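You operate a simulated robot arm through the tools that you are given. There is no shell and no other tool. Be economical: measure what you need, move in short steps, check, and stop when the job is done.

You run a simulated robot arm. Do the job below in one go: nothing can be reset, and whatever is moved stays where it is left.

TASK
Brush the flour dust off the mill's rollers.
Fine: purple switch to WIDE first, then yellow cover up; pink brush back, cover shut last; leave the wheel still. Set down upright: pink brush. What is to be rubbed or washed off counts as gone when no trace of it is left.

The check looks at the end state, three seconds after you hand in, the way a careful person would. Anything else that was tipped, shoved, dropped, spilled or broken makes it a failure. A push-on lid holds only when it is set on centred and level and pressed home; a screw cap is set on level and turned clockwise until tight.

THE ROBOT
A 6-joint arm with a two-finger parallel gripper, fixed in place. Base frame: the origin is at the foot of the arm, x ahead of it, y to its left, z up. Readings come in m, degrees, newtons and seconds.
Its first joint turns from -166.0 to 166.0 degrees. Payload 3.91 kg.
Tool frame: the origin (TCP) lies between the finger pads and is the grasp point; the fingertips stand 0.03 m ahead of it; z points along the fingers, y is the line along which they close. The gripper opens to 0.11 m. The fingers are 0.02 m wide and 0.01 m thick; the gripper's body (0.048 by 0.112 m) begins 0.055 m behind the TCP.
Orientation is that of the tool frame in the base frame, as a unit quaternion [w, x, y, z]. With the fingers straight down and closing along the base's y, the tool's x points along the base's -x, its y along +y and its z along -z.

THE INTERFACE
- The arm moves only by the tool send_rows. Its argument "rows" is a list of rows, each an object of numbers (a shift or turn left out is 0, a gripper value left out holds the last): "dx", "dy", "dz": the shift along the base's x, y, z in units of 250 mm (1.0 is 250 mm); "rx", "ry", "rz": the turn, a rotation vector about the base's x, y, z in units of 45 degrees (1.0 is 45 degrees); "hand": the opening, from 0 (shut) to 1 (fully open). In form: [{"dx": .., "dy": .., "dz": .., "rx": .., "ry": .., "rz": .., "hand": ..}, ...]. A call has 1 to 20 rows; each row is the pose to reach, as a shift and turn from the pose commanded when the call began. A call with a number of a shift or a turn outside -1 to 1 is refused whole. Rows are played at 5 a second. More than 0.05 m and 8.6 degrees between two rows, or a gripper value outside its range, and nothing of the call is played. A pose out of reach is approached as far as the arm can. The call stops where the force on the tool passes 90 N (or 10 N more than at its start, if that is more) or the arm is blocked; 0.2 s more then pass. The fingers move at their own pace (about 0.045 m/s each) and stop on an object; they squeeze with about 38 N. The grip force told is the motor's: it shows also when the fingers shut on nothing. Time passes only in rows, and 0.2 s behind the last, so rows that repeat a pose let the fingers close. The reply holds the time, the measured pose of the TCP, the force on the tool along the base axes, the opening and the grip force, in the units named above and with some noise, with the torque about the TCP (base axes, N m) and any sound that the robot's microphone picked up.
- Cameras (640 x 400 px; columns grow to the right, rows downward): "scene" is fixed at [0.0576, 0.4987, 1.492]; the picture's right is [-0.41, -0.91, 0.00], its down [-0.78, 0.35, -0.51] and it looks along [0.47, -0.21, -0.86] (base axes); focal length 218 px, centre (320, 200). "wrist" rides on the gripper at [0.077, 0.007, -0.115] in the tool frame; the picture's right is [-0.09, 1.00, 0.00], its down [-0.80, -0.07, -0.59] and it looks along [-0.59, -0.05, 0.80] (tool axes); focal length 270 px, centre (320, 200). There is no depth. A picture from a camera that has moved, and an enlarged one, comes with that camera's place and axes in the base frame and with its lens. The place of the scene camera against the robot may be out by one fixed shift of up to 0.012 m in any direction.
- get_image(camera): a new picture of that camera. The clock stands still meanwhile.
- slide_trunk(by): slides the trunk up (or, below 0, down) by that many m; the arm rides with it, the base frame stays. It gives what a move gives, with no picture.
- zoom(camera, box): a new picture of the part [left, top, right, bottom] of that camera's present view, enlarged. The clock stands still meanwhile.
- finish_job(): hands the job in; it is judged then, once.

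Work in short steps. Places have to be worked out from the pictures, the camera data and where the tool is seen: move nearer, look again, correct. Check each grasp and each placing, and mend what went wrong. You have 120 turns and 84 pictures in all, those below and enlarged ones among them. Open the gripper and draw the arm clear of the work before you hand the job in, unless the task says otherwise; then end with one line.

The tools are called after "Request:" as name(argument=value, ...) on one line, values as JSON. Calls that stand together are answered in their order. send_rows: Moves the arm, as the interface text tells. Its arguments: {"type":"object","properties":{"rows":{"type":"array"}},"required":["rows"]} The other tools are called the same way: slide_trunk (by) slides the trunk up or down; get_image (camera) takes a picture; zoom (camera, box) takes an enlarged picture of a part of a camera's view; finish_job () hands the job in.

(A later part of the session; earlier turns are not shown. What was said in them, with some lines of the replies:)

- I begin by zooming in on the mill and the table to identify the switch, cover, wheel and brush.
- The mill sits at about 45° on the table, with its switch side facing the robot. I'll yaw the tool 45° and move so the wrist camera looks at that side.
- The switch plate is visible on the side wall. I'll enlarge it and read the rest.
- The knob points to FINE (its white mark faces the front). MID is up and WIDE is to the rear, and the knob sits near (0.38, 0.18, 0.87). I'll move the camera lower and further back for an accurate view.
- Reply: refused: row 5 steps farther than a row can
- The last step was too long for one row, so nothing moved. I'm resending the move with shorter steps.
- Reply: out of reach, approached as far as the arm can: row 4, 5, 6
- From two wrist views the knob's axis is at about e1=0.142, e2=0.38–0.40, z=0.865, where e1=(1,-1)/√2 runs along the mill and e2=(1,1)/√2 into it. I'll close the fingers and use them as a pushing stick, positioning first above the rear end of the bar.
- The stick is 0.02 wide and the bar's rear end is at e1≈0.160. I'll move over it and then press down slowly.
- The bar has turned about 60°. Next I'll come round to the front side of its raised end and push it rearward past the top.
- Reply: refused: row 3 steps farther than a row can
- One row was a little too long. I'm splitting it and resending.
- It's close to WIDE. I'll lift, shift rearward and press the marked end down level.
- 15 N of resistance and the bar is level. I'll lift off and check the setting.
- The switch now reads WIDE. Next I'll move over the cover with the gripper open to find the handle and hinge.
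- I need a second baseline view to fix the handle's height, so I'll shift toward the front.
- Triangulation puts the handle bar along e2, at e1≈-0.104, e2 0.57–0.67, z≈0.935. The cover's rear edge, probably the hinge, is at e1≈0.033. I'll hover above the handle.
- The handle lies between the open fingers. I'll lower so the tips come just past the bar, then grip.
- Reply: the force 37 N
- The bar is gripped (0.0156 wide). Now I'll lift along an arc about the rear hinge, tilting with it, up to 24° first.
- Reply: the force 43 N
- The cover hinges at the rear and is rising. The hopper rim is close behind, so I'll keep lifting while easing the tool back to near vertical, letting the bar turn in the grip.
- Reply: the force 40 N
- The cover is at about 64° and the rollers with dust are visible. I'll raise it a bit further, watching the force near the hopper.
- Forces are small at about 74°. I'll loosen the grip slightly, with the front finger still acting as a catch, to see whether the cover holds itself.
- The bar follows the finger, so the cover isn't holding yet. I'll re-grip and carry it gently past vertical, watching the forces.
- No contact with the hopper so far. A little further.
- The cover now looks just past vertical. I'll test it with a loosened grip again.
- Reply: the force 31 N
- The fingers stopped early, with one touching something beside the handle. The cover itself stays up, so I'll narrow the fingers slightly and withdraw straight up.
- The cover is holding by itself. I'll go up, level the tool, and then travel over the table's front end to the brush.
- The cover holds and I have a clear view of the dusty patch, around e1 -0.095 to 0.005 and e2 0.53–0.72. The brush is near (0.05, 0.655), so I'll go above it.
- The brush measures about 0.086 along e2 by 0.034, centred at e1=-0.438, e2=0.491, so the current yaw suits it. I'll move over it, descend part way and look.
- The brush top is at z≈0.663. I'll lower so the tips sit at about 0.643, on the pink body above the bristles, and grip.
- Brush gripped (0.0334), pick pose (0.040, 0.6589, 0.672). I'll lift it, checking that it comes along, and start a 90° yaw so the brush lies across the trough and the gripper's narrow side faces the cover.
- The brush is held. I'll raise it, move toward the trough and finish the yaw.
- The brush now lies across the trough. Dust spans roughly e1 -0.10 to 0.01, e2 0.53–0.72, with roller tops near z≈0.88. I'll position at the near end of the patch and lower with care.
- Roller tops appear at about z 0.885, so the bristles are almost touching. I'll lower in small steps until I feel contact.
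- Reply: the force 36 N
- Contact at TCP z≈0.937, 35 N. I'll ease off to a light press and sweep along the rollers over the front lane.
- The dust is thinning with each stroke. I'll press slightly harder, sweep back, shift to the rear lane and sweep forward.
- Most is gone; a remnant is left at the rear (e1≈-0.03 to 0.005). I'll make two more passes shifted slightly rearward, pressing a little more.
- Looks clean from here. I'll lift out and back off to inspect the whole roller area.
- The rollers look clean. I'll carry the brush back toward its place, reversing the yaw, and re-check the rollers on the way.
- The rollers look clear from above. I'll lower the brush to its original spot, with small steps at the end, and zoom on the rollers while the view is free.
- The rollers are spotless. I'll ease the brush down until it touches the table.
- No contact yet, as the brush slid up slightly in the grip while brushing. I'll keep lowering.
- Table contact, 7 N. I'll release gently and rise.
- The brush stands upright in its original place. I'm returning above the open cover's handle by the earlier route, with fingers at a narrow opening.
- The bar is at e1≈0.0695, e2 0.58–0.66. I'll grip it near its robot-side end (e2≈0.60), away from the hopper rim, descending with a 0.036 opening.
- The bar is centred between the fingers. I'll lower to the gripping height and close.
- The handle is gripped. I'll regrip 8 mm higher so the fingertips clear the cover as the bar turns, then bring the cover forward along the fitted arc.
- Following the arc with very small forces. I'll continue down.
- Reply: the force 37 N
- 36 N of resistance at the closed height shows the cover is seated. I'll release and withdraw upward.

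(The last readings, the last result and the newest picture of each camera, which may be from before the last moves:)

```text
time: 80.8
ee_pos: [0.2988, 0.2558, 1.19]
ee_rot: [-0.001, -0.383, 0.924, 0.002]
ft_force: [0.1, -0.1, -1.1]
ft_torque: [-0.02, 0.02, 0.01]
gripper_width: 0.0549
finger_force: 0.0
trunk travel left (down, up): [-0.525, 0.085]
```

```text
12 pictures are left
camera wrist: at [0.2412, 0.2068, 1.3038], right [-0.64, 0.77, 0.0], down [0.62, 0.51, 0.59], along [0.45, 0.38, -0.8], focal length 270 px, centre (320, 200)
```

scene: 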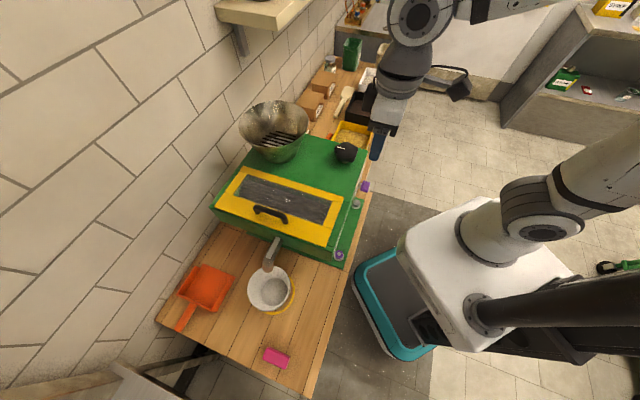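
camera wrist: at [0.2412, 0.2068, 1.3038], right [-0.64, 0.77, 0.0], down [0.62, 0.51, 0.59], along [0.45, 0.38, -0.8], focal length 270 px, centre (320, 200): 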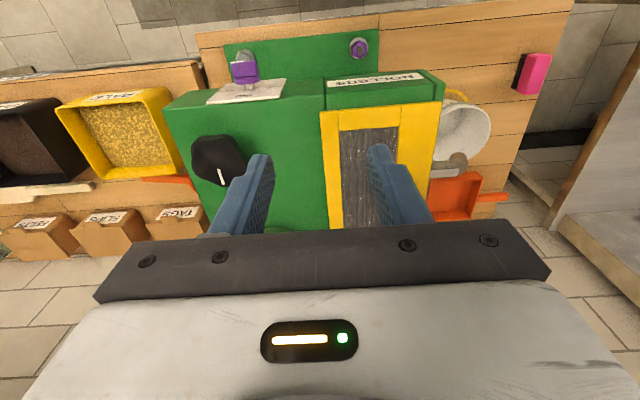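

Everything looks in place. I'll check the window (there's a bright spot), the switch and the brush closely.

Request:
zoom(camera="scene", box=[205, 150, 375, 265])

Request:
zoom(camera="scene", box=[150, 230, 330, 390])

Request:
zoom(camera="wrist", box=[190, 30, 310, 120])

```text
3.48 times, centred on (290, 208) of scene
camera zoom: at [0.0576, 0.4987, 1.492], right [-0.41, -0.91, 0.0], down [-0.78, 0.35, -0.51], along [0.47, -0.21, -0.86], focal length 756 px, centre (424, 174)
```

zoom: 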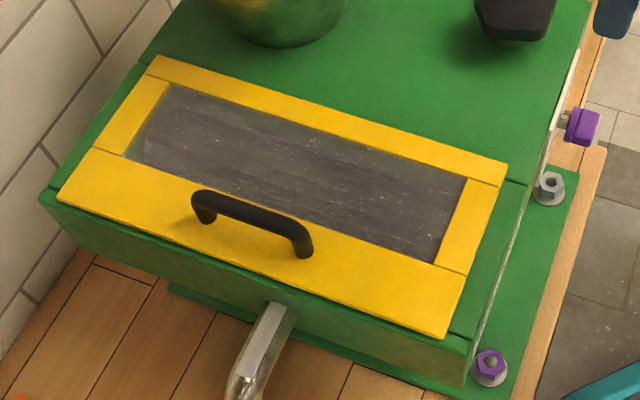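

```text
2.50 times, centred on (240, 310) of scene
camera zoom: at [0.0576, 0.4987, 1.492], right [-0.41, -0.91, 0.0], down [-0.78, 0.35, -0.51], along [0.47, -0.21, -0.86], focal length 544 px, centre (520, -75)
```

zoom: 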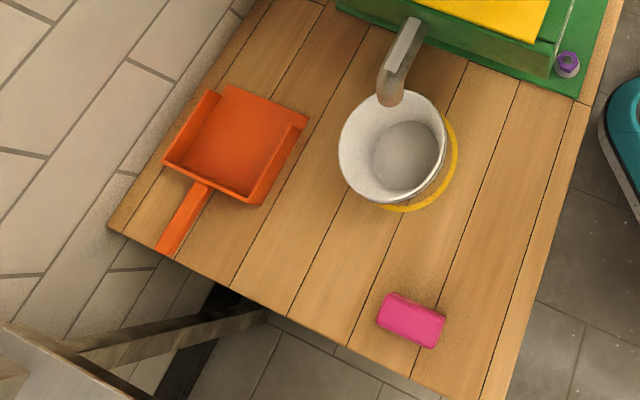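

```text
4.44 times, centred on (250, 75) of wrist
camera zoom: at [0.2412, 0.2068, 1.3038], right [-0.64, 0.77, 0.0], down [0.62, 0.51, 0.59], along [0.45, 0.38, -0.8], focal length 1201 px, centre (631, 756)
```

zoom: 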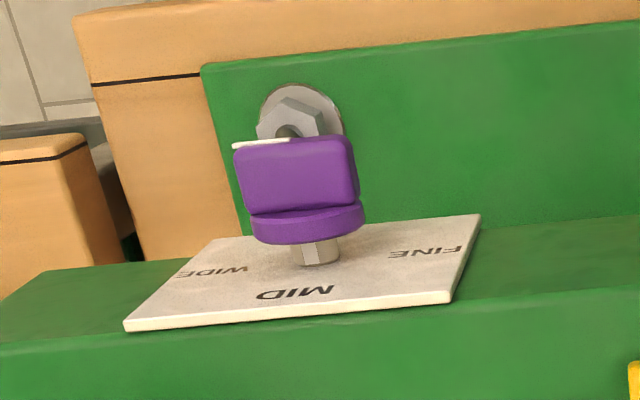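

The switch is at WIDE, the cover is shut, the rollers are clean, the brush is back upright and the arm is clear. I'll open the gripper fully and hand in.

Request:
send_rows(rows=[{"hand": 1}, {"hand": 1}, {"hand": 1}, {"hand": 1}])

Request:
finish_job()

```text
time: 81.8
ee_pos: [0.2988, 0.2567, 1.1897]
ee_rot: [-0.001, -0.383, 0.924, 0.003]
ft_force: [-0.1, -0.1, 0.1]
ft_torque: [0.02, 0.02, 0.01]
gripper_width: 0.11
finger_force: 0.0
trunk travel left (down, up): [-0.525, 0.085]
```

```text
The job is handed in.
```

The job is handed in: the purple switch was set to WIDE first, no dust showed on the rollers after brushing, the pink brush is back upright in its place, the yellow cover was shut last, and I did not touch the wheel.
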